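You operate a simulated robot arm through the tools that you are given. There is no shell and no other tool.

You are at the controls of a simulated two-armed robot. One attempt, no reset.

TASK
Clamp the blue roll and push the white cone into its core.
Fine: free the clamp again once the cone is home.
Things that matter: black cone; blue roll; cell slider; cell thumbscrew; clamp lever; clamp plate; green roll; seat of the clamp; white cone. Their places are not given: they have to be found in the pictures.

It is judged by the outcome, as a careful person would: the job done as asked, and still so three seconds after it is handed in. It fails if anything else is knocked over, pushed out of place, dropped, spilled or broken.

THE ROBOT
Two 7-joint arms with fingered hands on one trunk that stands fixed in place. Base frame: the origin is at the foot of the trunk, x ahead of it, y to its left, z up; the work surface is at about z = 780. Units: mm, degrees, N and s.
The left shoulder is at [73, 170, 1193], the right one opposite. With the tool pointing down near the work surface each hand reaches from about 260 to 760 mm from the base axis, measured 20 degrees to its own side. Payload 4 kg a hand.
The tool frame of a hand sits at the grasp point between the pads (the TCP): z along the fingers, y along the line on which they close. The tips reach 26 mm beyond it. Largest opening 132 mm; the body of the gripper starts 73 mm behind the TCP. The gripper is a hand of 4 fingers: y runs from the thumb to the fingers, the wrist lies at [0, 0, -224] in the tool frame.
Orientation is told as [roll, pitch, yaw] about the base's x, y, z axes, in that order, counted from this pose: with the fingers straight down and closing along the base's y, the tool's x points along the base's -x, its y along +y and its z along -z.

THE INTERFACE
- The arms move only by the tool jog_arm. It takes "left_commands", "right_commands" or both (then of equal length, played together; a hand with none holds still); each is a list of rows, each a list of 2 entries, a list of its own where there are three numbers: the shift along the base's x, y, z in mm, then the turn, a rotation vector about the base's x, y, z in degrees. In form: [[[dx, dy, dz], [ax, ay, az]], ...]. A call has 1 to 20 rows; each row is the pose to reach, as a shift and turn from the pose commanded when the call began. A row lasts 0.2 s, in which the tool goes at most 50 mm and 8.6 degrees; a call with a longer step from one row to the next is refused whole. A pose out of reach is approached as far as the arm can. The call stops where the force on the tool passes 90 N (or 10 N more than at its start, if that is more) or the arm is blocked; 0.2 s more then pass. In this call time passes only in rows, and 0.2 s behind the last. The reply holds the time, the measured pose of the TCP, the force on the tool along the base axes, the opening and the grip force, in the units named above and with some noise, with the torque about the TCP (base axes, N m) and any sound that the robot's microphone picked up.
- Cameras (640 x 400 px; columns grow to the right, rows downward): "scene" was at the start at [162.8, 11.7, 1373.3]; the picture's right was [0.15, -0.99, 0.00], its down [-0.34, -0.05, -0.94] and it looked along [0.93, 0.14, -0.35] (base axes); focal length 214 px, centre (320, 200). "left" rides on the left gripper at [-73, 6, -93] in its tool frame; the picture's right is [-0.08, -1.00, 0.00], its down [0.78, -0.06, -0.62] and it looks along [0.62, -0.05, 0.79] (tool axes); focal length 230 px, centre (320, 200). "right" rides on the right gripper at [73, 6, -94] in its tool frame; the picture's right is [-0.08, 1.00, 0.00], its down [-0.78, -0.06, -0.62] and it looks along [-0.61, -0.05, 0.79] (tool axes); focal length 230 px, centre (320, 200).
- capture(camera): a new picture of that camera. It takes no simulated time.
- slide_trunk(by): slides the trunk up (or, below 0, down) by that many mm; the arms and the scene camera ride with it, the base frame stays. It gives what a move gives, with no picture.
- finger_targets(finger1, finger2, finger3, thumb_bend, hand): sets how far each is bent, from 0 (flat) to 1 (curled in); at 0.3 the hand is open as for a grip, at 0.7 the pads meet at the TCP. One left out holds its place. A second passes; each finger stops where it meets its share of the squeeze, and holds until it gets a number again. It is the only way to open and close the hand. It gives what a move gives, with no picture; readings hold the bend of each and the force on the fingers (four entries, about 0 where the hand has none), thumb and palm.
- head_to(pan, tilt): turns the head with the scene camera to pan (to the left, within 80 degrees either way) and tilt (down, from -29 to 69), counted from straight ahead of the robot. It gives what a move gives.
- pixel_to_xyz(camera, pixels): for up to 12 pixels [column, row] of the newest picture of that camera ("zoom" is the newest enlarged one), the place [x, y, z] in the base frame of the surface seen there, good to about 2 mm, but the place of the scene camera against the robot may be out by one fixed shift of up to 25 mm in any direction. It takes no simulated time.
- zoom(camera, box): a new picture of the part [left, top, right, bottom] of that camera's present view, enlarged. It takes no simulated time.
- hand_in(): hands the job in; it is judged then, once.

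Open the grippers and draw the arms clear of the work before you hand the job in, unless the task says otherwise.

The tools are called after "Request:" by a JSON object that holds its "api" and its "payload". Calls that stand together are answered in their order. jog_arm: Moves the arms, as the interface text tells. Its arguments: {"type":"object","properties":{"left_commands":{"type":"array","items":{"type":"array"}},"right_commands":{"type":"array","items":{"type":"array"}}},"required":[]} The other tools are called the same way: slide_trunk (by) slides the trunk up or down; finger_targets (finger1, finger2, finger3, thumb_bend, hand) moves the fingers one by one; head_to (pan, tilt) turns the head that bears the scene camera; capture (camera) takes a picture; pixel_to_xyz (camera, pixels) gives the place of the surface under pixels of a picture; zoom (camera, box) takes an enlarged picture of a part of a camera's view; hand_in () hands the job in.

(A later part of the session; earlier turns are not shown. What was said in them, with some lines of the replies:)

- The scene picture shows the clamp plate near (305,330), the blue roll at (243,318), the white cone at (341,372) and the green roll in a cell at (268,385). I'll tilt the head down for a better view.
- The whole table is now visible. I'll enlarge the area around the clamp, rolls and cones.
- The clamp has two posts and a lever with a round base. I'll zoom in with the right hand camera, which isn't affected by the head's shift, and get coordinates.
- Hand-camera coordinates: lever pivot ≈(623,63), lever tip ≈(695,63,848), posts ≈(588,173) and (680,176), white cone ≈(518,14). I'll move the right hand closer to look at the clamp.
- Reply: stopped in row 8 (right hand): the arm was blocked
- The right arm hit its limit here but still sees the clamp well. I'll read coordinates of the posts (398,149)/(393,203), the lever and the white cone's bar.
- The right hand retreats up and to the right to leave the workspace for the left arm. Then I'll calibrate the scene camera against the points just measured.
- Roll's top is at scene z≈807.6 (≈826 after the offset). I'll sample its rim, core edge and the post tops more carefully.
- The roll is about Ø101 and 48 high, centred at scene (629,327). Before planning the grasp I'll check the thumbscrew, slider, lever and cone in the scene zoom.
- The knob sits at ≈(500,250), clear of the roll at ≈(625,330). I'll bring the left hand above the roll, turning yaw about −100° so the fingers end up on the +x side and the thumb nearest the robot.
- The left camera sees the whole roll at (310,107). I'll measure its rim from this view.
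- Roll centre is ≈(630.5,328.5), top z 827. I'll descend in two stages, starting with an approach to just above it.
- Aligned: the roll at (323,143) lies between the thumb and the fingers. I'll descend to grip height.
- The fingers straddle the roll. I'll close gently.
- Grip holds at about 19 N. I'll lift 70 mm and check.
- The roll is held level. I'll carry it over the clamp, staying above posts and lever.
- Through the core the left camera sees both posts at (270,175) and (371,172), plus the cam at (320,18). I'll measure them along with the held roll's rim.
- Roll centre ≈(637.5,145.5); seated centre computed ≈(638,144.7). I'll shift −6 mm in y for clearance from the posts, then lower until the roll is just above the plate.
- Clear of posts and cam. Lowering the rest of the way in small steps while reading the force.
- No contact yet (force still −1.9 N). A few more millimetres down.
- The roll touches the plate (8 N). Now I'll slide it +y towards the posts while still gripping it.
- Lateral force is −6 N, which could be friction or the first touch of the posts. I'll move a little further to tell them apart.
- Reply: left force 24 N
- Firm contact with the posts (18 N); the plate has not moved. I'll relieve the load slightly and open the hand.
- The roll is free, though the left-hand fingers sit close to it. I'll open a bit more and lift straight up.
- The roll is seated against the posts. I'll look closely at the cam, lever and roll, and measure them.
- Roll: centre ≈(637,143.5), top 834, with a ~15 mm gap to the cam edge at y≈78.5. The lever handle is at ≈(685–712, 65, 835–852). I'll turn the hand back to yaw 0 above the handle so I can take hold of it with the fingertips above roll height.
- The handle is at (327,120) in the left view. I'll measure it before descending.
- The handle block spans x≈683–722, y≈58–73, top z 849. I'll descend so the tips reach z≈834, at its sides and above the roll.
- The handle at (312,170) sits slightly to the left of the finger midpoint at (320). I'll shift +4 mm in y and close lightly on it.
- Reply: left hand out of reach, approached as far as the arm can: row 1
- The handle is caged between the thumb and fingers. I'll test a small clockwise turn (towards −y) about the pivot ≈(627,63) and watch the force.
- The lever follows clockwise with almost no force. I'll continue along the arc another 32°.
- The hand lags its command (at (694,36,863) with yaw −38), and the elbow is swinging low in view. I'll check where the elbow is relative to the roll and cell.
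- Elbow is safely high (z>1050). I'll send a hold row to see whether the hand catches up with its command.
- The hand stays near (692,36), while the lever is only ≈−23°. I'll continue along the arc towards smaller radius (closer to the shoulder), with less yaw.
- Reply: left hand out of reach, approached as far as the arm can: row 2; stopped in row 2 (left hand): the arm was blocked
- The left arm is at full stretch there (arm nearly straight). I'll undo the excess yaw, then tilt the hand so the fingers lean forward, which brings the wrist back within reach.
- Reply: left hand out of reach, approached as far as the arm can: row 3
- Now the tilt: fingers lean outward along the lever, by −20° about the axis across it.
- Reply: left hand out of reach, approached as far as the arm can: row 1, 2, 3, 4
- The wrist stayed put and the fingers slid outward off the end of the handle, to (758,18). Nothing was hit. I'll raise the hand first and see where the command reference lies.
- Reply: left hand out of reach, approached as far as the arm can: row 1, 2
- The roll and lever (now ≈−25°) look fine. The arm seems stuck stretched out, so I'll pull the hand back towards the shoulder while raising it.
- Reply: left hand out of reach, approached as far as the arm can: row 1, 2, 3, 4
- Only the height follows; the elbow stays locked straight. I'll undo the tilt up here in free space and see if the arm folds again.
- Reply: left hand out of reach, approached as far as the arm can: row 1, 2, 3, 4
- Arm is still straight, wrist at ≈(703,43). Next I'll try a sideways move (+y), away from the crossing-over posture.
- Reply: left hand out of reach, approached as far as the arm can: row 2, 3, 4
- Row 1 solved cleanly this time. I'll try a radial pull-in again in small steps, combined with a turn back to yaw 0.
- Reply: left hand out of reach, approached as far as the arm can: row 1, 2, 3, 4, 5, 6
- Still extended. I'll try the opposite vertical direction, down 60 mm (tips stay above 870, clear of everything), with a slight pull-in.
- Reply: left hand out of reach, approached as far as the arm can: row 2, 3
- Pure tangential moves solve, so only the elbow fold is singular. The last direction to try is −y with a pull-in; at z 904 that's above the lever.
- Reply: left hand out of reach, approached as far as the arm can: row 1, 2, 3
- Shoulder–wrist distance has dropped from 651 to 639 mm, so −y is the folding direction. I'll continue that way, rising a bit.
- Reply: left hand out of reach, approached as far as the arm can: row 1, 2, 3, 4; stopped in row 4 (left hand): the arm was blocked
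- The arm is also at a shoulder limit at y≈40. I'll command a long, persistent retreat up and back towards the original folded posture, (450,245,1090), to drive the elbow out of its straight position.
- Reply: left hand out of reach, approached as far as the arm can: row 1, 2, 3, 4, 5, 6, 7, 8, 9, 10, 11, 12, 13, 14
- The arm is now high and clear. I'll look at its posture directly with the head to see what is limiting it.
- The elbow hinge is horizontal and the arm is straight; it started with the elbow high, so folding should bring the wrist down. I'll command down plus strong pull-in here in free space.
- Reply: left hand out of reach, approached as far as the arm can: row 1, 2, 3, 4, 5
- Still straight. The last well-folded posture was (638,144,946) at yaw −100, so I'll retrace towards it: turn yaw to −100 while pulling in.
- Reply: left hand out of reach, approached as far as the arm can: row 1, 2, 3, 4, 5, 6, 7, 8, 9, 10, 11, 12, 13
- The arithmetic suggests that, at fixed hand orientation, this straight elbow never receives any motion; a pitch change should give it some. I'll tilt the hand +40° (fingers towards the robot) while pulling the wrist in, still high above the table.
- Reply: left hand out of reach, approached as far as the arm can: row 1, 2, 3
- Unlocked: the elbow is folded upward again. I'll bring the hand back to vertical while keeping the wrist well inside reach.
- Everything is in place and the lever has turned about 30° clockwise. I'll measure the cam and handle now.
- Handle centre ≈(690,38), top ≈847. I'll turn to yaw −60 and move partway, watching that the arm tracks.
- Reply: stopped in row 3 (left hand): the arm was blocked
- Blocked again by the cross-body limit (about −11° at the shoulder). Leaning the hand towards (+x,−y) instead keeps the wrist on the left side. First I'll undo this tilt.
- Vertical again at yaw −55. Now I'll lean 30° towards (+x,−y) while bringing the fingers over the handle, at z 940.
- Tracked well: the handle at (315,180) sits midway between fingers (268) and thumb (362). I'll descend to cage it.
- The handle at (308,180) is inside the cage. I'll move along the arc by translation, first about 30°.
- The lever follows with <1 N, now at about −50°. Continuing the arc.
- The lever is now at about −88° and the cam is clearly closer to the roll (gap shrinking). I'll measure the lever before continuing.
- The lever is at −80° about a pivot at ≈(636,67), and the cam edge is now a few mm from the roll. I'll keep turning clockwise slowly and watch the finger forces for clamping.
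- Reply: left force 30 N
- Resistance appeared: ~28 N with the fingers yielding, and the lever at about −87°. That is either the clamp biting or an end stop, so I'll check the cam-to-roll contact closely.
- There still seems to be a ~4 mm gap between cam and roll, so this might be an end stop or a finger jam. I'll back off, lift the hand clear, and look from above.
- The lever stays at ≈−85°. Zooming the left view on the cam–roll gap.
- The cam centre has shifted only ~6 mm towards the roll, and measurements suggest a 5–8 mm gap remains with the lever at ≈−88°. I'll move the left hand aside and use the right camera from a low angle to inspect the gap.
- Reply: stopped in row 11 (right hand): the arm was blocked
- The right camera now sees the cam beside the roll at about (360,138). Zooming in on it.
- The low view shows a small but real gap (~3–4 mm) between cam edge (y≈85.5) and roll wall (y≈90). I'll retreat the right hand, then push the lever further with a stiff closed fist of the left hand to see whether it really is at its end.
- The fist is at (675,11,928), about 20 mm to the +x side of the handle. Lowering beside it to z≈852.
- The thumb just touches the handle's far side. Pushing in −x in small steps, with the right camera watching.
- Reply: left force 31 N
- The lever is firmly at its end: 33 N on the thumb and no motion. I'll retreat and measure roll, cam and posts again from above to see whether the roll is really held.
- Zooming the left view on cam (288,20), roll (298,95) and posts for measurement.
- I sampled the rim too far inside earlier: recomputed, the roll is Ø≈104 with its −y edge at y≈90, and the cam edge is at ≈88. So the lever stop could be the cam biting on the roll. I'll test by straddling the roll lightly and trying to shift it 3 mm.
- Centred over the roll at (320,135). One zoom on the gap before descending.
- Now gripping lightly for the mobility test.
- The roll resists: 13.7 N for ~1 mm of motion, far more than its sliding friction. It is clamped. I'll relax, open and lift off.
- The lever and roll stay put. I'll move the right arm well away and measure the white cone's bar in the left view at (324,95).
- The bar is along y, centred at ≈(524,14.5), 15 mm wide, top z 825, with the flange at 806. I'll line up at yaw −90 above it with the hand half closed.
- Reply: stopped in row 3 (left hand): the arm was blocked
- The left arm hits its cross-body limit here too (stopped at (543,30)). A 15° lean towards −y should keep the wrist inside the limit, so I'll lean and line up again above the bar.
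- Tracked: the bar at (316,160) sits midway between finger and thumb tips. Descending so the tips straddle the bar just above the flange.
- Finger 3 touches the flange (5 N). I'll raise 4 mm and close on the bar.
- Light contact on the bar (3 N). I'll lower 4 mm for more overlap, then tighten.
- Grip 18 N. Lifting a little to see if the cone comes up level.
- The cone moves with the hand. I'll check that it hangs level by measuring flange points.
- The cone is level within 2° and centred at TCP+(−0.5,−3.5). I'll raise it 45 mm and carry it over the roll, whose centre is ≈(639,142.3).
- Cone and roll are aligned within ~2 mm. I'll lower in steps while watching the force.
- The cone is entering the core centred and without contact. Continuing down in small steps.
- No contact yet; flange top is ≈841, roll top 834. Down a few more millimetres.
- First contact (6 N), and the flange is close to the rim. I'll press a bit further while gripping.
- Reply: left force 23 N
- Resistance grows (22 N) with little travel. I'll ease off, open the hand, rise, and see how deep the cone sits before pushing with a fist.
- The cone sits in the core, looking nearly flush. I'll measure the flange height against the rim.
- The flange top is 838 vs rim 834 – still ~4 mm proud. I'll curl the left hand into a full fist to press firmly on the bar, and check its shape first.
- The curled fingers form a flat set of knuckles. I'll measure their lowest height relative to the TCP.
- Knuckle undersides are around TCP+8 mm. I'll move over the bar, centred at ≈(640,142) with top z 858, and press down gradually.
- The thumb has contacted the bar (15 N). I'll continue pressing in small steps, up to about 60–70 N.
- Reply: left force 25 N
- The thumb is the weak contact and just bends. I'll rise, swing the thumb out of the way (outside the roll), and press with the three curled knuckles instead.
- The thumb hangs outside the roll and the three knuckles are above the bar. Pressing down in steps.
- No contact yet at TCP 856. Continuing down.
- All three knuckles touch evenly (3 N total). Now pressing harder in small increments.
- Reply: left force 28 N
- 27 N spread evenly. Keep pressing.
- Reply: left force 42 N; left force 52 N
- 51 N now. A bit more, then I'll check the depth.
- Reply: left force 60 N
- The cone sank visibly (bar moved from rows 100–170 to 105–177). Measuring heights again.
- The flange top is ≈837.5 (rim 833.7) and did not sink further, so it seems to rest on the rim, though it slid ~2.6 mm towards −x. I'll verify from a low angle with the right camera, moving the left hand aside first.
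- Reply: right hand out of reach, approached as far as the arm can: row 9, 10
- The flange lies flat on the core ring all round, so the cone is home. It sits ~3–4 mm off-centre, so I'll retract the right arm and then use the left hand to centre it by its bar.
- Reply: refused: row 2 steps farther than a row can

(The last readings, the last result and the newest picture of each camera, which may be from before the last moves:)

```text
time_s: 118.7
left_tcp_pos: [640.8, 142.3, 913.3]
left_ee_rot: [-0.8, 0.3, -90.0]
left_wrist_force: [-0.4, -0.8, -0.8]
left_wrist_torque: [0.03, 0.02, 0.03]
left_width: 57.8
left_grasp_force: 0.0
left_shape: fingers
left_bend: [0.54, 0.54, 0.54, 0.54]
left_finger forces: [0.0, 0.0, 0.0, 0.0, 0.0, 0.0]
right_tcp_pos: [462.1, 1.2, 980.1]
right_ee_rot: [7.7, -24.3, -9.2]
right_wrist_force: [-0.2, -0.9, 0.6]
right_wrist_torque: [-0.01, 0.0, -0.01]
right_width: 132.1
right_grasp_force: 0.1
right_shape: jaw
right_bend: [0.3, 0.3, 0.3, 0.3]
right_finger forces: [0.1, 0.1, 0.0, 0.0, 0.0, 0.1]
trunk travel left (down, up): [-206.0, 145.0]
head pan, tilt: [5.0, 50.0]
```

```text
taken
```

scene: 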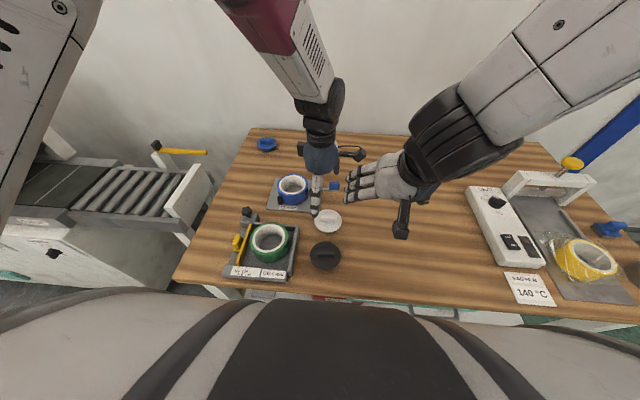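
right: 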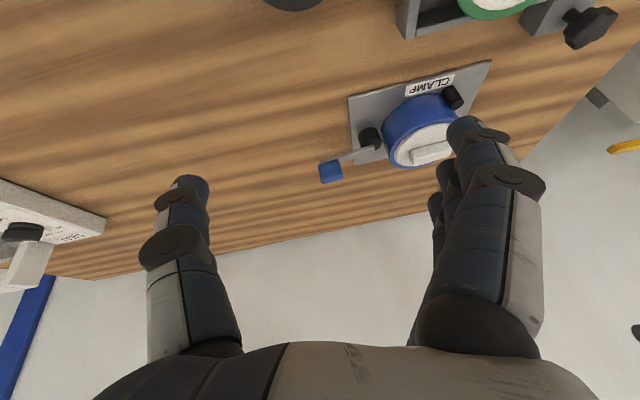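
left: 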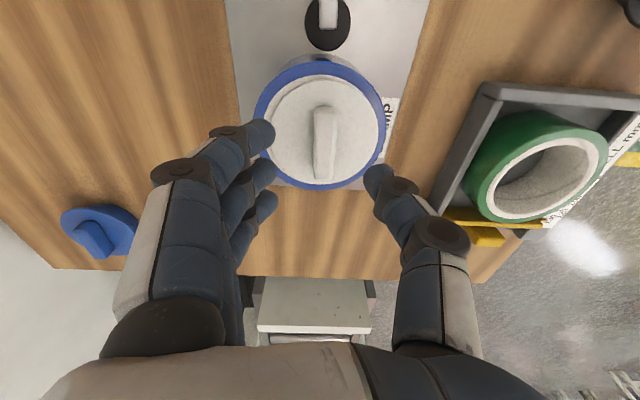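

The right arm's retreat was refused (step slightly too long), so I'll redo it in smaller steps. The left hand is above the cone: roll columns 255–386 are centred at 320.5, the disc at 323.5.

Request:
{"api": "jog_arm", "payload": {"right_commands": [[[-5, -35, 15], [0, 4, 0]], [[-10, -70, 35], [0, 10, 0]], [[-15, -105, 60], [0, 16, 0]], [[-20, -140, 90], [0, 22, 0]], [[-25, -175, 120], [0, 24, 0]], [[-30, -210, 150], [0, 24, 0]], [[-35, -240, 180], [0, 24, 0]]]}}

Request:
{"api": "zoom", "payload": {"camera": "left", "box": [245, 40, 395, 200]}}

Request:
{"api": "pixel_to_xyz", "payload": {"camera": "left", "pixels": [[257, 120], [384, 115], [323, 187], [322, 64], [324, 112], [321, 170], [272, 110], [376, 120], [322, 78], [317, 140], [330, 140]]}}

```text
time_s: 120.3
left_tcp_pos: [638.9, 140.1, 914.2]
left_ee_rot: [-0.7, 0.4, -90.0]
left_wrist_force: [-0.2, -0.4, 0.8]
left_wrist_torque: [0.02, 0.02, -0.03]
left_width: 57.6
left_grasp_force: 0.0
left_shape: fingers
left_bend: [0.54, 0.54, 0.54, 0.54]
left_finger forces: [0.0, 0.1, 0.0, 0.1, 0.0, 0.0]
right_tcp_pos: [417.1, -242.2, 1140.3]
right_ee_rot: [0.9, -0.8, -4.2]
right_wrist_force: [-0.3, -0.7, -0.1]
right_wrist_torque: [0.01, 0.0, -0.01]
right_width: 132.1
right_grasp_force: 0.1
right_shape: jaw
right_bend: [0.3, 0.3, 0.3, 0.3]
right_finger forces: [0.0, 0.0, 0.0, 0.1, 0.0, 0.0]
trunk travel left (down, up): [-206.0, 145.0]
head pan, tilt: [5.0, 50.0]
```

```text
2.50 times, centred on (320, 120) of left
```

zoom: 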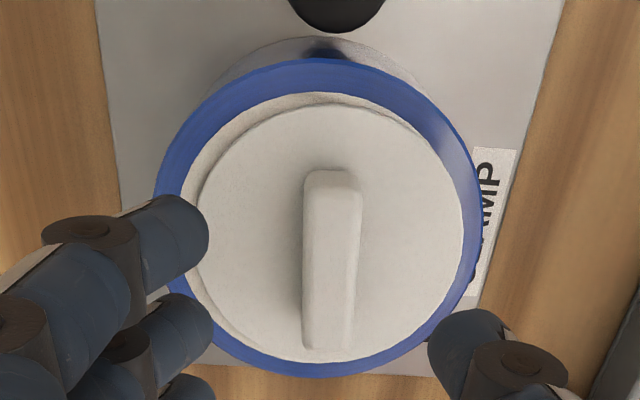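

```text
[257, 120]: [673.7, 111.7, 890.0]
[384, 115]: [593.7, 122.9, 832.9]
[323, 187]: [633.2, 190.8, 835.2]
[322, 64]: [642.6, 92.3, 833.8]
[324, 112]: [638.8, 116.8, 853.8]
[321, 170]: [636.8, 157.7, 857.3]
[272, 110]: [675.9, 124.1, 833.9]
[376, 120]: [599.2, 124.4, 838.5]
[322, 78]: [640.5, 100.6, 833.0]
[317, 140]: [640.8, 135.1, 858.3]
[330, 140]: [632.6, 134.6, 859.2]
```

The cone is off by about (−3,+2) mm relative to the roll. I'll descend around the bar, grip lightly, and slide it back to centre.

Request:
{"api": "jog_arm", "payload": {"left_commands": [[[-1, 0, -15], [0, 0, 0]], [[-2.5, 0, -30], [0, 0, 0]], [[-2.5, 0, -45], [0, 0, 0]]]}}

Request:
{"api": "finger_targets", "payload": {"hand": "left", "finger1": 0.7, "finger2": 0.7, "finger3": 0.7, "thumb_bend": 0.69}}

Request:
{"api": "capture", "payload": {"camera": "left"}}

```text
time_s: 121.1
left_tcp_pos: [638.5, 141.5, 870.2]
left_ee_rot: [-0.3, 0.3, -89.9]
left_wrist_force: [-0.1, 2.2, 8.2]
left_wrist_torque: [0.0, -0.28, 0.05]
left_width: 57.2
left_grasp_force: 3.9
left_shape: fingers
left_bend: [0.55, 0.55, 0.54, 0.54]
left_finger forces: [3.9, 2.7, 1.1, 0.0, 0.3, 0.0]
right_tcp_pos: [417.1, -238.1, 1142.4]
right_ee_rot: [0.9, -0.9, -4.4]
right_wrist_force: [0.4, -0.6, -1.1]
right_wrist_torque: [0.0, -0.04, 0.01]
right_width: 131.9
right_grasp_force: 0.1
right_shape: jaw
right_bend: [0.3, 0.3, 0.3, 0.3]
right_finger forces: [0.0, 0.1, 0.0, 0.1, 0.0, 0.1]
trunk travel left (down, up): [-206.0, 145.0]
head pan, tilt: [5.0, 50.0]
```

```text
time_s: 122.1
left_tcp_pos: [636.9, 142.1, 867.8]
left_ee_rot: [-0.6, 0.3, -90.0]
left_wrist_force: [2.1, -0.7, 0.4]
left_wrist_torque: [0.03, -0.05, 0.03]
left_width: 23.2
left_grasp_force: 6.4
left_shape: fingers
left_bend: [0.67, 0.67, 0.67, 0.67]
left_finger forces: [2.4, 2.4, 2.0, 0.0, 5.2, 0.0]
right_tcp_pos: [417.6, -237.9, 1140.9]
right_ee_rot: [0.7, -0.8, -4.3]
right_wrist_force: [-0.3, 0.2, -0.2]
right_wrist_torque: [0.05, 0.02, -0.01]
right_width: 132.0
right_grasp_force: 0.1
right_shape: jaw
right_bend: [0.3, 0.3, 0.3, 0.3]
right_finger forces: [0.1, 0.0, 0.0, 0.1, 0.0, 0.0]
trunk travel left (down, up): [-206.0, 145.0]
head pan, tilt: [5.0, 50.0]
```

```text
taken
```

left: 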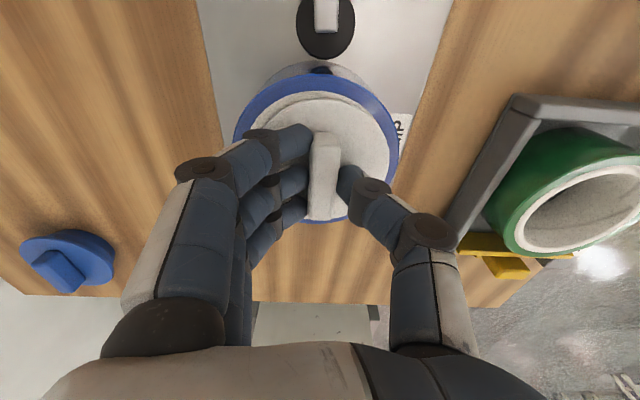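

Lightly held (6 N). Sliding it by (+3,−2).

Request:
{"api": "jog_arm", "payload": {"left_commands": [[[1.5, -1, 0], [0, 0, 0]], [[3, -2, 0], [0, 0, 0]]]}}

Request:
{"api": "zoom", "payload": {"camera": "left", "box": [220, 60, 420, 240]}}

```text
time_s: 122.7
left_tcp_pos: [641.3, 141.1, 869.3]
left_ee_rot: [-0.7, 0.3, -90.0]
left_wrist_force: [0.3, 0.0, -0.6]
left_wrist_torque: [-0.01, -0.02, 0.0]
left_width: 23.0
left_grasp_force: 6.0
left_shape: fingers
left_bend: [0.67, 0.67, 0.67, 0.67]
left_finger forces: [1.9, 2.0, 2.0, 0.1, 6.1, 0.0]
right_tcp_pos: [418.2, -238.3, 1140.2]
right_ee_rot: [0.8, -0.8, -4.4]
right_wrist_force: [-0.2, 0.8, 0.1]
right_wrist_torque: [0.03, 0.03, 0.01]
right_width: 131.8
right_grasp_force: 0.1
right_shape: jaw
right_bend: [0.3, 0.3, 0.3, 0.3]
right_finger forces: [0.1, 0.0, 0.1, 0.0, 0.0, 0.0]
trunk travel left (down, up): [-206.0, 145.0]
head pan, tilt: [5.0, 50.0]
```

```text
2.22 times, centred on (320, 150) of left
```

zoom: 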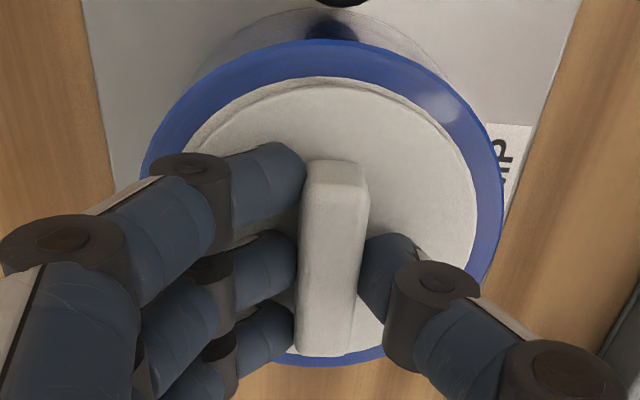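

The cone slides freely on the rim and is now centred within about 1–2 mm. I'll open, lift, and go to the vertical pose used before leaning in for the lever.

Request:
{"api": "finger_targets", "payload": {"hand": "left", "finger1": 0.55, "finger2": 0.55, "finger3": 0.55, "thumb_bend": 0.55}}

Request:
{"api": "jog_arm", "payload": {"left_commands": [[[0, 0, 15], [0, 0, 0]], [[0, 0, 40], [0, 0, 0]], [[-5, -3, 70], [0, 0, 7]], [[-10, -8, 95], [0, 0, 14]], [[-16, -14, 115], [0, 0, 21]], [[-24, -22, 125], [0, 0, 28]], [[-32, -30, 130], [0, 0, 35]]]}}

Request:
{"api": "capture", "payload": {"camera": "left"}}

Request:
{"api": "zoom", "payload": {"camera": "scene", "box": [260, 140, 350, 220]}}

```text
time_s: 123.7
left_tcp_pos: [640.1, 140.4, 870.9]
left_ee_rot: [-0.6, 0.3, -89.9]
left_wrist_force: [-1.3, 0.0, 11.9]
left_wrist_torque: [-0.04, -0.29, -0.02]
left_width: 52.2
left_grasp_force: 5.5
left_shape: fingers
left_bend: [0.57, 0.56, 0.56, 0.55]
left_finger forces: [4.8, 3.9, 2.9, 0.1, 0.9, 0.0]
right_tcp_pos: [415.9, -237.8, 1141.9]
right_ee_rot: [0.7, -1.0, -4.3]
right_wrist_force: [0.0, 0.3, -0.2]
right_wrist_torque: [0.02, -0.01, 0.0]
right_width: 131.8
right_grasp_force: 0.1
right_shape: jaw
right_bend: [0.3, 0.3, 0.3, 0.3]
right_finger forces: [0.0, 0.0, 0.0, 0.0, 0.0, 0.0]
trunk travel left (down, up): [-206.0, 145.0]
head pan, tilt: [5.0, 50.0]
```

```text
time_s: 125.3
left_tcp_pos: [607.3, 110.2, 999.5]
left_ee_rot: [-0.7, 0.3, -55.0]
left_wrist_force: [-0.2, 0.5, -0.1]
left_wrist_torque: [-0.01, 0.0, -0.04]
left_width: 54.2
left_grasp_force: 0.1
left_shape: fingers
left_bend: [0.55, 0.55, 0.55, 0.55]
left_finger forces: [0.0, 0.1, 0.1, 0.0, 0.0, 0.1]
right_tcp_pos: [418.0, -238.8, 1141.1]
right_ee_rot: [0.8, -0.9, -4.3]
right_wrist_force: [0.0, -0.9, 0.4]
right_wrist_torque: [-0.02, -0.05, 0.01]
right_width: 131.9
right_grasp_force: 0.1
right_shape: jaw
right_bend: [0.3, 0.3, 0.3, 0.3]
right_finger forces: [0.0, 0.1, 0.1, 0.0, 0.0, 0.0]
trunk travel left (down, up): [-206.0, 145.0]
head pan, tilt: [5.0, 50.0]
```

```text
taken
```

left: 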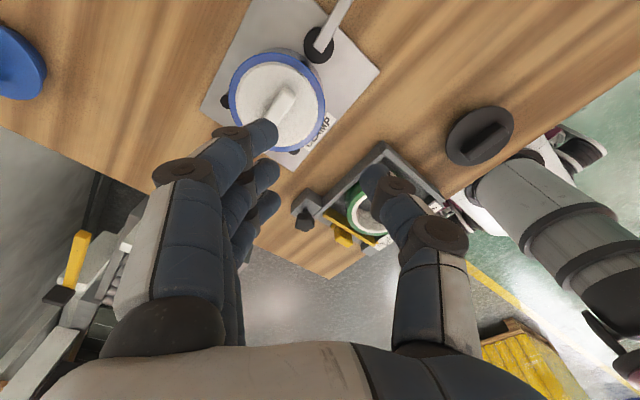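

```text
5.00 times, centred on (305, 180) of scene
```

zoom: 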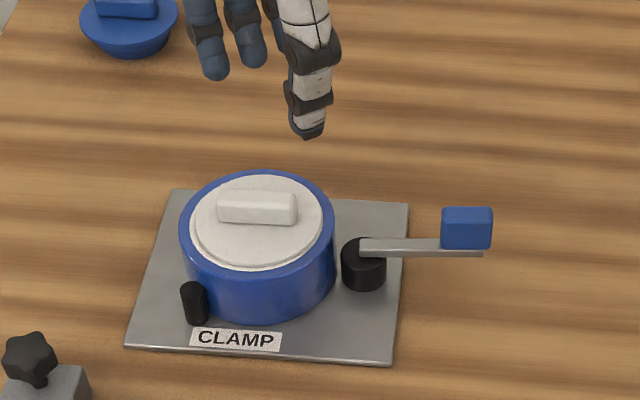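

Let me verify the cone's seating after release with a closer zoom and height readings.

Request:
{"api": "zoom", "payload": {"camera": "scene", "box": [275, 165, 325, 205]}}

Request:
{"api": "pixel_to_xyz", "payload": {"camera": "left", "pixels": [[250, 90], [300, 90], [262, 115], [290, 130], [312, 110], [280, 70], [282, 105], [290, 90], [235, 90], [320, 100], [290, 145]]}}

Request:
{"api": "zoom", "payload": {"camera": "left", "box": [210, 20, 350, 170]}}

```text
10.00 times, centred on (300, 185) of scene
```

zoom: 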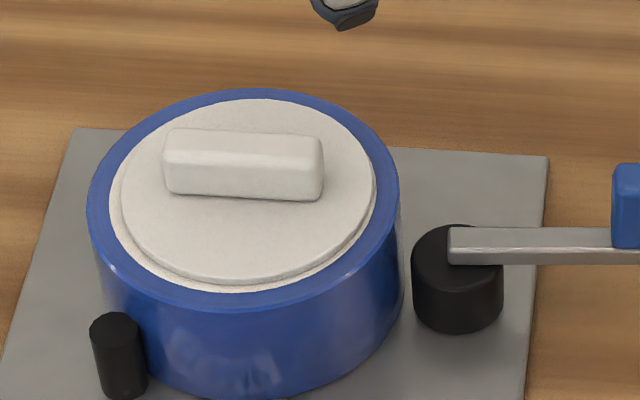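

```text
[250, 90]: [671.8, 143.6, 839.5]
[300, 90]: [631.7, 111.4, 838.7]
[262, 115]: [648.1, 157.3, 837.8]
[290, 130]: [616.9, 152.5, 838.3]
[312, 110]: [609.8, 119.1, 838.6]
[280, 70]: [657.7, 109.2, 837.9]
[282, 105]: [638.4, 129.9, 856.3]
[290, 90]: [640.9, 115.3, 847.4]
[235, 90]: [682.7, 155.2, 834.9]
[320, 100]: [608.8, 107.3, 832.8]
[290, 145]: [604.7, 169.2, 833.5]
```

```text
2.67 times, centred on (280, 95) of left
```

zoom: 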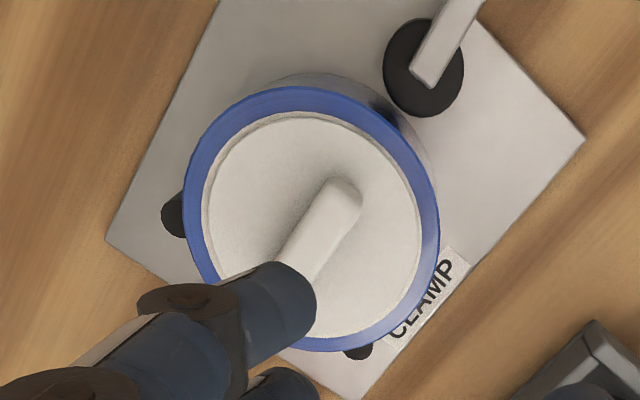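

Cone is level at 838 (a ~4 mm flange resting on the rim), centred. Now I'll lean the hand as before and come over the lever handle at ≈(644,3).

Request:
{"api": "jog_arm", "payload": {"left_commands": [[[7, -21, -10], [-4.8, -3.6, 0]], [[14, -42, -20], [-9.6, -7.2, 0]], [[21, -63, -32], [-14.4, -10.8, 0]], [[28, -85, -45], [-19.2, -14.4, 0]], [[33, -106, -60], [-24, -18, 0]]]}}

Request:
{"api": "capture", "payload": {"camera": "left"}}

```text
time_s: 126.5
left_tcp_pos: [642.8, 5.1, 938.5]
left_ee_rot: [0.5, -29.8, -55.2]
left_wrist_force: [0.1, 0.8, 0.4]
left_wrist_torque: [0.01, 0.01, -0.02]
left_width: 54.0
left_grasp_force: 0.0
left_shape: fingers
left_bend: [0.55, 0.55, 0.55, 0.55]
left_finger forces: [0.1, 0.0, 0.0, 0.1, 0.0, 0.1]
right_tcp_pos: [419.3, -238.1, 1140.7]
right_ee_rot: [0.8, -0.8, -4.3]
right_wrist_force: [-0.2, -0.2, -0.8]
right_wrist_torque: [0.01, 0.04, 0.01]
right_width: 131.9
right_grasp_force: 0.1
right_shape: jaw
right_bend: [0.3, 0.3, 0.3, 0.3]
right_finger forces: [0.0, 0.0, 0.0, 0.0, 0.1, 0.1]
trunk travel left (down, up): [-206.0, 145.0]
head pan, tilt: [5.0, 50.0]
```

```text
taken
```

left: 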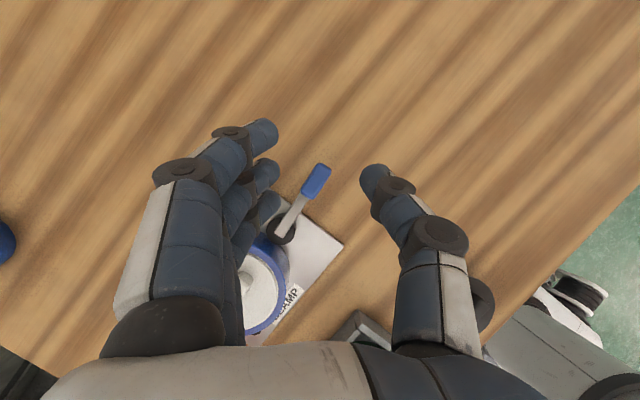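

The handle at (316,182) is centred in the cage. Descending to z 857.

Request:
{"api": "jog_arm", "payload": {"left_commands": [[[-1, 0, -25], [0, 0, 0]], [[-2, -1, -50], [0, 0, 0]], [[-3, -2, -70], [0, 0, 0]], [[-3, -2, -82], [0, 0, 0]]]}}

Request:
{"api": "capture", "payload": {"camera": "left"}}

```text
time_s: 127.5
left_tcp_pos: [638.9, 3.5, 857.0]
left_ee_rot: [0.4, -29.7, -55.3]
left_wrist_force: [0.1, 1.0, 0.3]
left_wrist_torque: [-0.02, 0.01, 0.03]
left_width: 53.9
left_grasp_force: 0.1
left_shape: fingers
left_bend: [0.55, 0.55, 0.55, 0.55]
left_finger forces: [0.0, 0.0, 0.0, 0.0, 0.1, 0.0]
right_tcp_pos: [418.0, -238.8, 1142.1]
right_ee_rot: [0.8, -0.8, -4.3]
right_wrist_force: [-0.3, -1.1, 0.1]
right_wrist_torque: [0.0, -0.02, 0.04]
right_width: 132.1
right_grasp_force: 0.1
right_shape: jaw
right_bend: [0.3, 0.3, 0.3, 0.3]
right_finger forces: [0.0, 0.1, 0.0, 0.0, 0.0, 0.1]
trunk travel left (down, up): [-206.0, 145.0]
head pan, tilt: [5.0, 50.0]
```

```text
taken
```

left: 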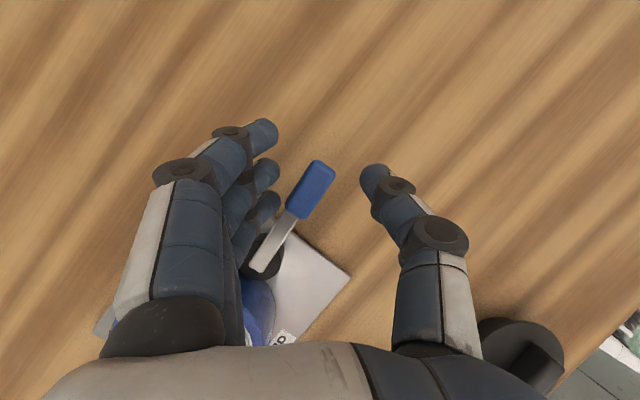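

Caged. Now pushing the lever back counter-clockwise with the thumb, first stage.

Request:
{"api": "jog_arm", "payload": {"left_commands": [[[8, 3, 0], [0, 0, 0]], [[15, 5.5, 0], [0, 0, 0]], [[21, 7, 0], [0, 0, 0]], [[27, 8, 0], [0, 0, 0]], [[32, 9.5, 0], [0, 0, 0]]]}}

Request:
{"api": "capture", "payload": {"camera": "left"}}

Request:
{"api": "zoom", "payload": {"camera": "scene", "box": [270, 140, 350, 220]}}

```text
time_s: 128.7
left_tcp_pos: [670.4, 12.3, 857.4]
left_ee_rot: [0.4, -29.7, -55.3]
left_wrist_force: [-0.2, -0.6, -0.1]
left_wrist_torque: [-0.03, 0.02, 0.03]
left_width: 55.7
left_grasp_force: 0.2
left_shape: fingers
left_bend: [0.55, 0.55, 0.55, 0.55]
left_finger forces: [0.0, 0.0, 0.1, 0.1, 0.5, 0.0]
right_tcp_pos: [417.9, -239.3, 1140.4]
right_ee_rot: [0.8, -0.8, -4.3]
right_wrist_force: [-0.3, -0.3, -0.3]
right_wrist_torque: [0.02, -0.01, 0.02]
right_width: 131.9
right_grasp_force: 0.1
right_shape: jaw
right_bend: [0.3, 0.3, 0.3, 0.3]
right_finger forces: [0.0, 0.0, 0.0, 0.1, 0.0, 0.0]
trunk travel left (down, up): [-206.0, 145.0]
head pan, tilt: [5.0, 50.0]
```

```text
taken
```

left: 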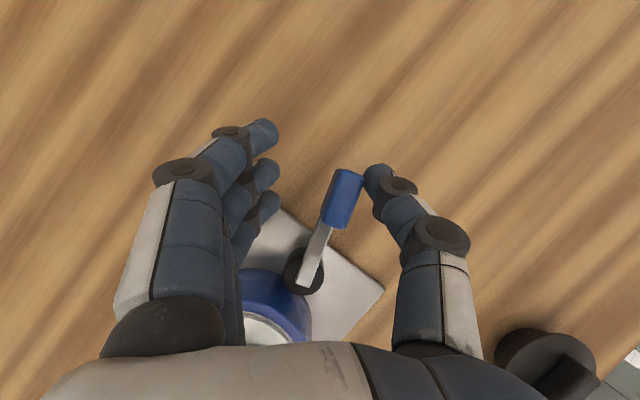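

```text
5.00 times, centred on (310, 180) of scene
```

zoom: 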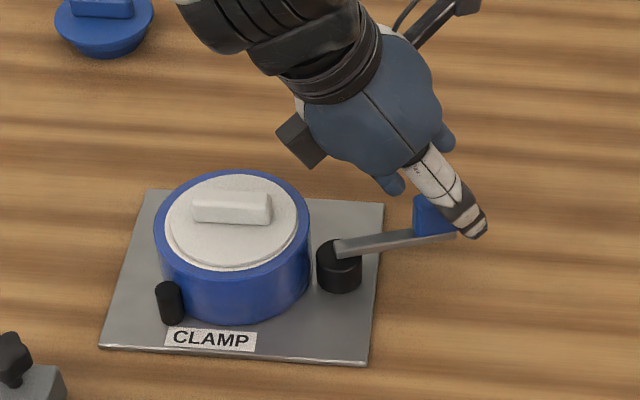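

The lever follows with <1 N, now ≈−65°, and the roll and cone stay put. Continuing the arc back to the start position.

Request:
{"api": "jog_arm", "payload": {"left_commands": [[[8, 4, 0], [0, 0, 0]], [[16.5, 8.5, 0], [0, 0, 0]], [[23, 14, 0], [0, 0, 0]], [[29.5, 20.5, 0], [0, 0, 0]], [[35, 28, 0], [0, 0, 0]]]}}

Request:
{"api": "capture", "payload": {"camera": "left"}}

Request:
{"api": "zoom", "payload": {"camera": "scene", "box": [270, 140, 350, 220]}}

```text
time_s: 129.9
left_tcp_pos: [705.7, 39.3, 856.3]
left_ee_rot: [0.4, -29.7, -55.3]
left_wrist_force: [0.0, -0.3, 0.4]
left_wrist_torque: [-0.01, 0.0, 0.01]
left_width: 55.0
left_grasp_force: 0.3
left_shape: fingers
left_bend: [0.55, 0.55, 0.55, 0.55]
left_finger forces: [0.1, 0.0, 0.0, 0.1, 0.6, 0.1]
right_tcp_pos: [418.3, -238.2, 1140.1]
right_ee_rot: [0.8, -1.0, -4.3]
right_wrist_force: [-0.1, 0.2, -0.1]
right_wrist_torque: [0.0, -0.01, -0.01]
right_width: 131.9
right_grasp_force: 0.1
right_shape: jaw
right_bend: [0.3, 0.3, 0.3, 0.3]
right_finger forces: [0.1, 0.1, 0.1, 0.0, 0.1, 0.0]
trunk travel left (down, up): [-206.0, 145.0]
head pan, tilt: [5.0, 50.0]
```

```text
taken
```

left: 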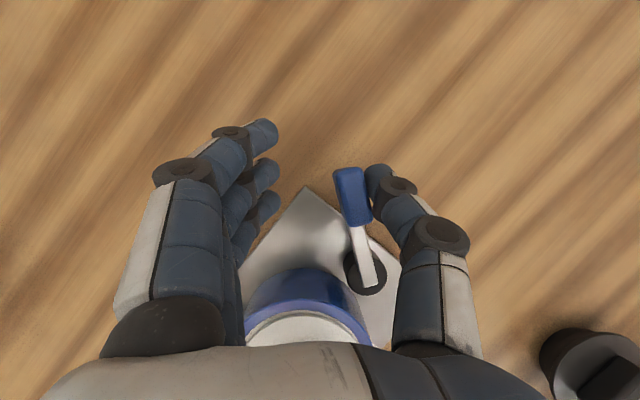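

```text
5.00 times, centred on (310, 180) of scene
```

zoom: 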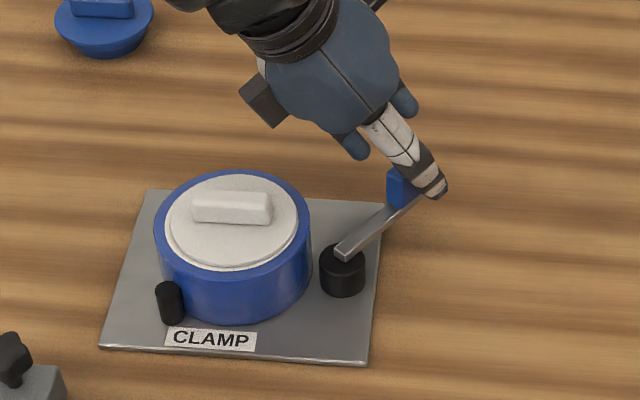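

Lever ≈−35°. Continuing towards 0°, watching for the stop.

Request:
{"api": "jog_arm", "payload": {"left_commands": [[[4.5, 8, 0], [0, 0, 0]], [[7, 16, 0], [0, 0, 0]], [[9, 24, 0], [0, 0, 0]], [[9, 30, 0], [0, 0, 0]]]}}

Request:
{"api": "capture", "payload": {"camera": "left"}}

Request:
{"api": "zoom", "payload": {"camera": "scene", "box": [270, 140, 350, 220]}}

```text
time_s: 130.9
left_tcp_pos: [713.8, 69.1, 857.0]
left_ee_rot: [0.4, -29.7, -55.3]
left_wrist_force: [0.1, 0.0, -1.1]
left_wrist_torque: [0.0, 0.0, -0.02]
left_width: 54.8
left_grasp_force: 0.0
left_shape: fingers
left_bend: [0.55, 0.55, 0.55, 0.55]
left_finger forces: [0.0, 0.1, 0.1, 0.1, 0.1, 0.1]
right_tcp_pos: [417.4, -239.9, 1140.5]
right_ee_rot: [0.8, -0.7, -4.3]
right_wrist_force: [-0.2, -0.9, 0.0]
right_wrist_torque: [0.0, 0.0, 0.02]
right_width: 132.0
right_grasp_force: 0.1
right_shape: jaw
right_bend: [0.3, 0.3, 0.3, 0.3]
right_finger forces: [0.0, 0.1, 0.0, 0.0, 0.0, 0.1]
trunk travel left (down, up): [-206.0, 145.0]
head pan, tilt: [5.0, 50.0]
```

```text
taken
```

left: 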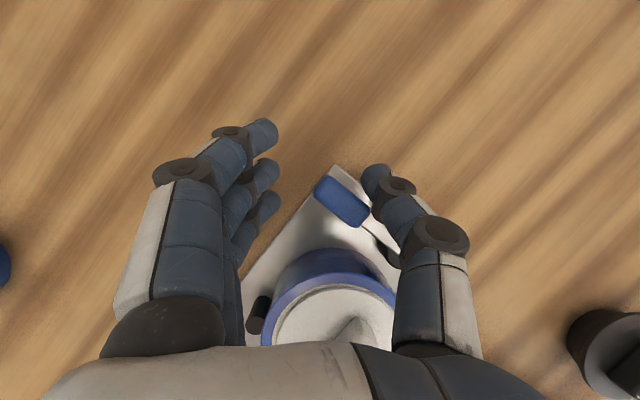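

```text
5.00 times, centred on (310, 180) of scene
```

zoom: 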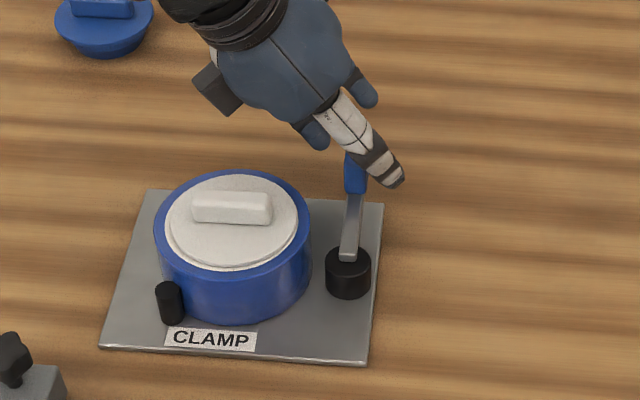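

The lever has returned to its original position, about 0°. I'll lift straight up and out.

Request:
{"api": "jog_arm", "payload": {"left_commands": [[[0, -1, 15], [0, 0, 0]], [[0, -1, 40], [0, 0, 0]], [[0, 0, 70], [0, 0, 0]], [[-10, 15, 100], [0, 0, 0]], [[-25, 35, 125], [0, 0, 0]]]}}

Request:
{"api": "zoom", "payload": {"camera": "scene", "box": [270, 150, 350, 220]}}

Request:
{"api": "capture", "payload": {"camera": "left"}}

```text
time_s: 132.1
left_tcp_pos: [689.2, 107.3, 982.4]
left_ee_rot: [0.5, -29.7, -55.2]
left_wrist_force: [0.0, 0.4, 0.7]
left_wrist_torque: [-0.01, -0.02, -0.02]
left_width: 54.5
left_grasp_force: 0.0
left_shape: fingers
left_bend: [0.55, 0.55, 0.55, 0.55]
left_finger forces: [0.0, 0.0, 0.0, 0.1, 0.0, 0.1]
right_tcp_pos: [416.8, -238.5, 1141.6]
right_ee_rot: [0.8, -1.0, -4.3]
right_wrist_force: [0.6, 0.5, 0.6]
right_wrist_torque: [-0.02, -0.06, 0.0]
right_width: 131.9
right_grasp_force: 0.1
right_shape: jaw
right_bend: [0.3, 0.3, 0.3, 0.3]
right_finger forces: [0.0, 0.0, 0.0, 0.0, 0.1, 0.0]
trunk travel left (down, up): [-206.0, 145.0]
head pan, tilt: [5.0, 50.0]
```

```text
5.71 times, centred on (310, 185) of scene
```

zoom: 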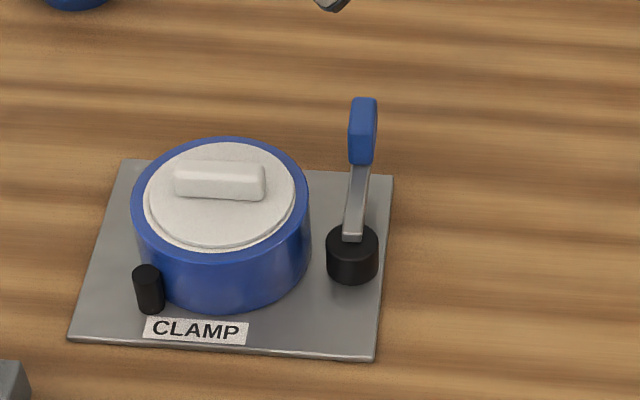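

```text
taken
```

left: 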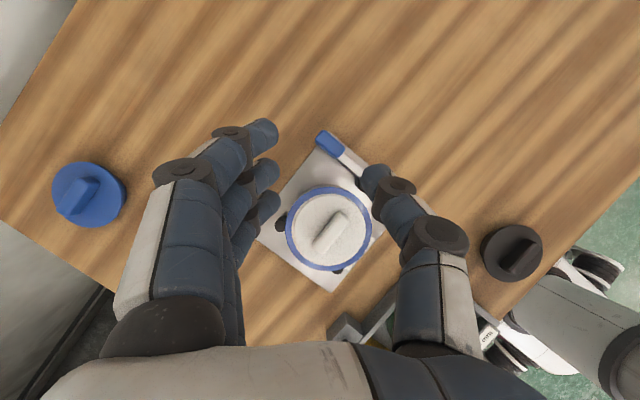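

The lever points along +x again, the clamp is free, and the cone sits level in the roll. I'll undo the lean and withdraw the left arm towards its starting place with the hand open.

Request:
{"api": "jog_arm", "payload": {"left_commands": [[[-12, 10, 8], [6, 4.5, 0]], [[-25, 22, 18], [12, 9, 0]], [[-40, 36, 30], [18, 13.5, 0]], [[-58, 52, 42], [24, 18, 0]], [[-80, 75, 60], [24, 18, 0]], [[-105, 100, 80], [24, 18, 0]], [[-130, 125, 100], [24, 18, 0]], [[-155, 150, 125], [24, 18, 0]], [[-180, 175, 150], [24, 18, 0]]]}}

Request:
{"api": "finger_targets", "payload": {"hand": "left", "finger1": 0.3, "finger2": 0.3, "finger3": 0.3, "thumb_bend": 0.3}}

Request:
{"api": "capture", "payload": {"camera": "scene"}}

Request:
{"api": "zoom", "payload": {"camera": "scene", "box": [210, 120, 360, 290]}}

Request:
{"api": "zoom", "payload": {"camera": "scene", "box": [270, 160, 330, 215]}}

Request:
{"api": "pixel_to_xyz", "payload": {"camera": "zoom", "pixels": [[180, 190], [120, 170], [250, 200], [190, 250], [185, 140], [185, 285], [75, 190], [300, 190], [395, 110], [375, 230], [390, 150]]}}

```text
time_s: 134.1
left_tcp_pos: [507.6, 280.7, 1133.2]
left_ee_rot: [-0.7, 0.3, -55.0]
left_wrist_force: [0.1, -0.2, 0.0]
left_wrist_torque: [0.01, -0.03, 0.0]
left_width: 54.7
left_grasp_force: 0.1
left_shape: fingers
left_bend: [0.55, 0.55, 0.55, 0.55]
left_finger forces: [0.0, 0.1, 0.0, 0.1, 0.1, 0.0]
right_tcp_pos: [416.5, -238.6, 1142.6]
right_ee_rot: [0.7, -0.9, -4.2]
right_wrist_force: [-0.3, -0.8, 1.2]
right_wrist_torque: [0.02, 0.01, 0.0]
right_width: 131.8
right_grasp_force: 0.1
right_shape: jaw
right_bend: [0.3, 0.3, 0.3, 0.3]
right_finger forces: [0.0, 0.1, 0.0, 0.1, 0.0, 0.1]
trunk travel left (down, up): [-206.0, 145.0]
head pan, tilt: [5.0, 50.0]
```

```text
time_s: 135.1
left_tcp_pos: [507.8, 280.5, 1132.2]
left_ee_rot: [-0.7, 0.2, -55.0]
left_wrist_force: [-0.8, 0.8, 1.2]
left_wrist_torque: [-0.04, -0.03, -0.04]
left_width: 136.0
left_grasp_force: 0.0
left_shape: fingers
left_bend: [0.3, 0.3, 0.3, 0.3]
left_finger forces: [0.0, 0.0, 0.1, 0.0, 0.1, 0.0]
right_tcp_pos: [417.6, -237.5, 1140.2]
right_ee_rot: [0.8, -0.9, -4.3]
right_wrist_force: [0.4, -0.8, 1.2]
right_wrist_torque: [-0.01, -0.03, 0.01]
right_width: 132.0
right_grasp_force: 0.1
right_shape: jaw
right_bend: [0.3, 0.3, 0.3, 0.3]
right_finger forces: [0.0, 0.0, 0.1, 0.1, 0.0, 0.1]
trunk travel left (down, up): [-206.0, 145.0]
head pan, tilt: [5.0, 50.0]
```

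```text
taken
```

scene: 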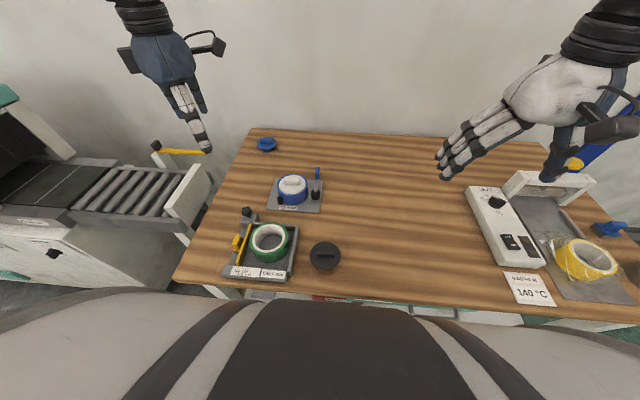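

```text
2.35 times, centred on (285, 205) of scene
```

zoom: 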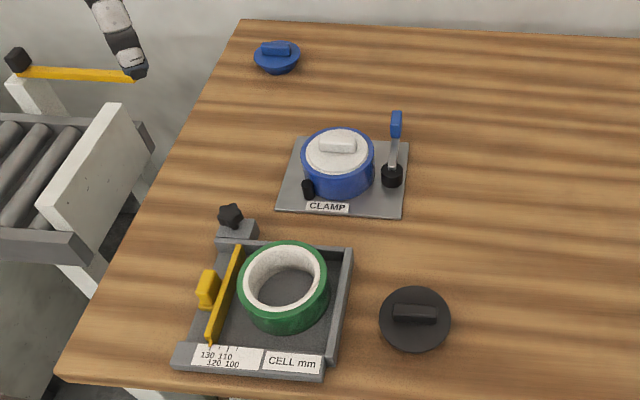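

```text
7.27 times, centred on (300, 188) of scene
```

zoom: 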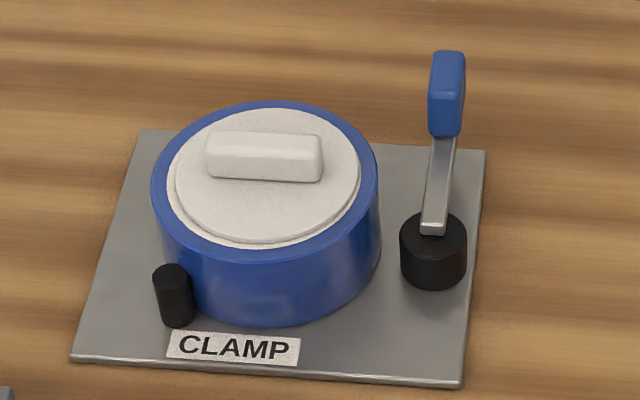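

```text
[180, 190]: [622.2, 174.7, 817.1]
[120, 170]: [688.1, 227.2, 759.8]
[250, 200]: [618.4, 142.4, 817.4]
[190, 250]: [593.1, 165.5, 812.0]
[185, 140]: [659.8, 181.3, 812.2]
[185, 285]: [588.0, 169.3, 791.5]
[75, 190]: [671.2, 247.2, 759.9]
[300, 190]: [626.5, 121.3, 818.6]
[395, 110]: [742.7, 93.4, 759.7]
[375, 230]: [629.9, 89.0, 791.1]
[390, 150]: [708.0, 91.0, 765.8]
```

Surroundings match the initial layout. To be sure what "home" looks like, I'll examine the profile of a similar cone – the blue one seen at a shallow angle, and the black one.

Request:
{"api": "zoom", "payload": {"camera": "scene", "box": [250, 130, 285, 160]}}

Request:
{"api": "zoom", "payload": {"camera": "scene", "box": [300, 235, 350, 280]}}

Request:
{"api": "zoom", "payload": {"camera": "scene", "box": [275, 170, 310, 205]}}

```text
13.33 times, centred on (268, 145) of scene
```

zoom: 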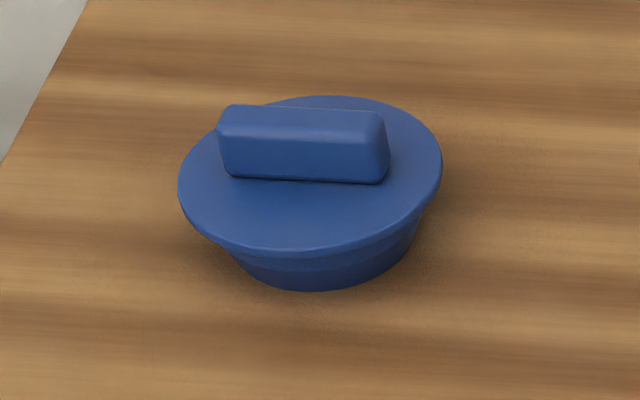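

```text
8.89 times, centred on (325, 258) of scene
```

zoom: 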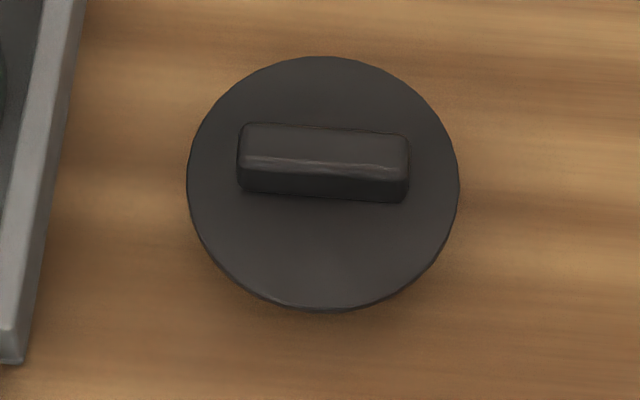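

```text
11.43 times, centred on (292, 188) of scene
```

zoom: 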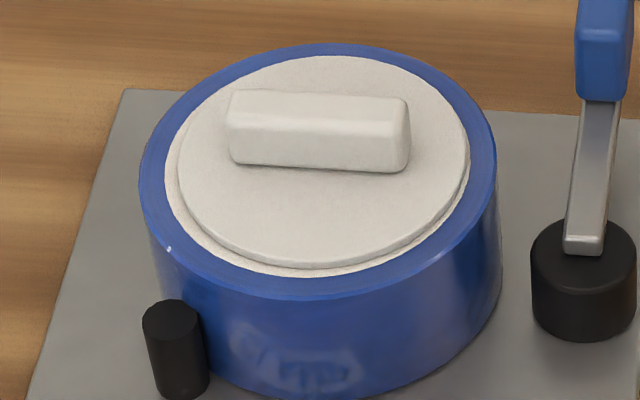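

The cones have a ~4 mm flange above a smaller tapered plug, so the white one, with its flange flat on the rim, is fully home. The roll is in the seat, the lever is back at its free position, both hands are open and clear, and nothing else has moved. Handing in.

Request:
{"api": "hand_in", "payload": {}}

```text
The job is handed in.
```

The blue roll was clamped, the white cone was pushed home into its core, and the clamp was freed again. I then handed the job in; no verdict came back with it.

- **Clamping:** I seated the roll against both posts and swung the lever to its stop. From some angles a gap of 2–5 mm showed between the cam and the roll. When I tried to shift the roll it resisted at about 14 N, so I took it as held.
- **Cone:** I pressed it with up to about 59 N and it sank no further. Its flange lies level on the rim of the core. The press slid it about 3 mm off-centre, so I moved it back by its bar before freeing the clamp.
- **Freeing the clamp:** The lever is back in its starting position. The roll and cone stayed in the seat.
- **Everything else:** In the last pictures the green roll, the cell, the black cone and the other items are where they started. Both hands are open and clear of the work.

While turning the lever, the left arm locked out straight and its fingers slid off the end of the handle. The hand touched nothing else, and I freed the arm above the table before carrying on.
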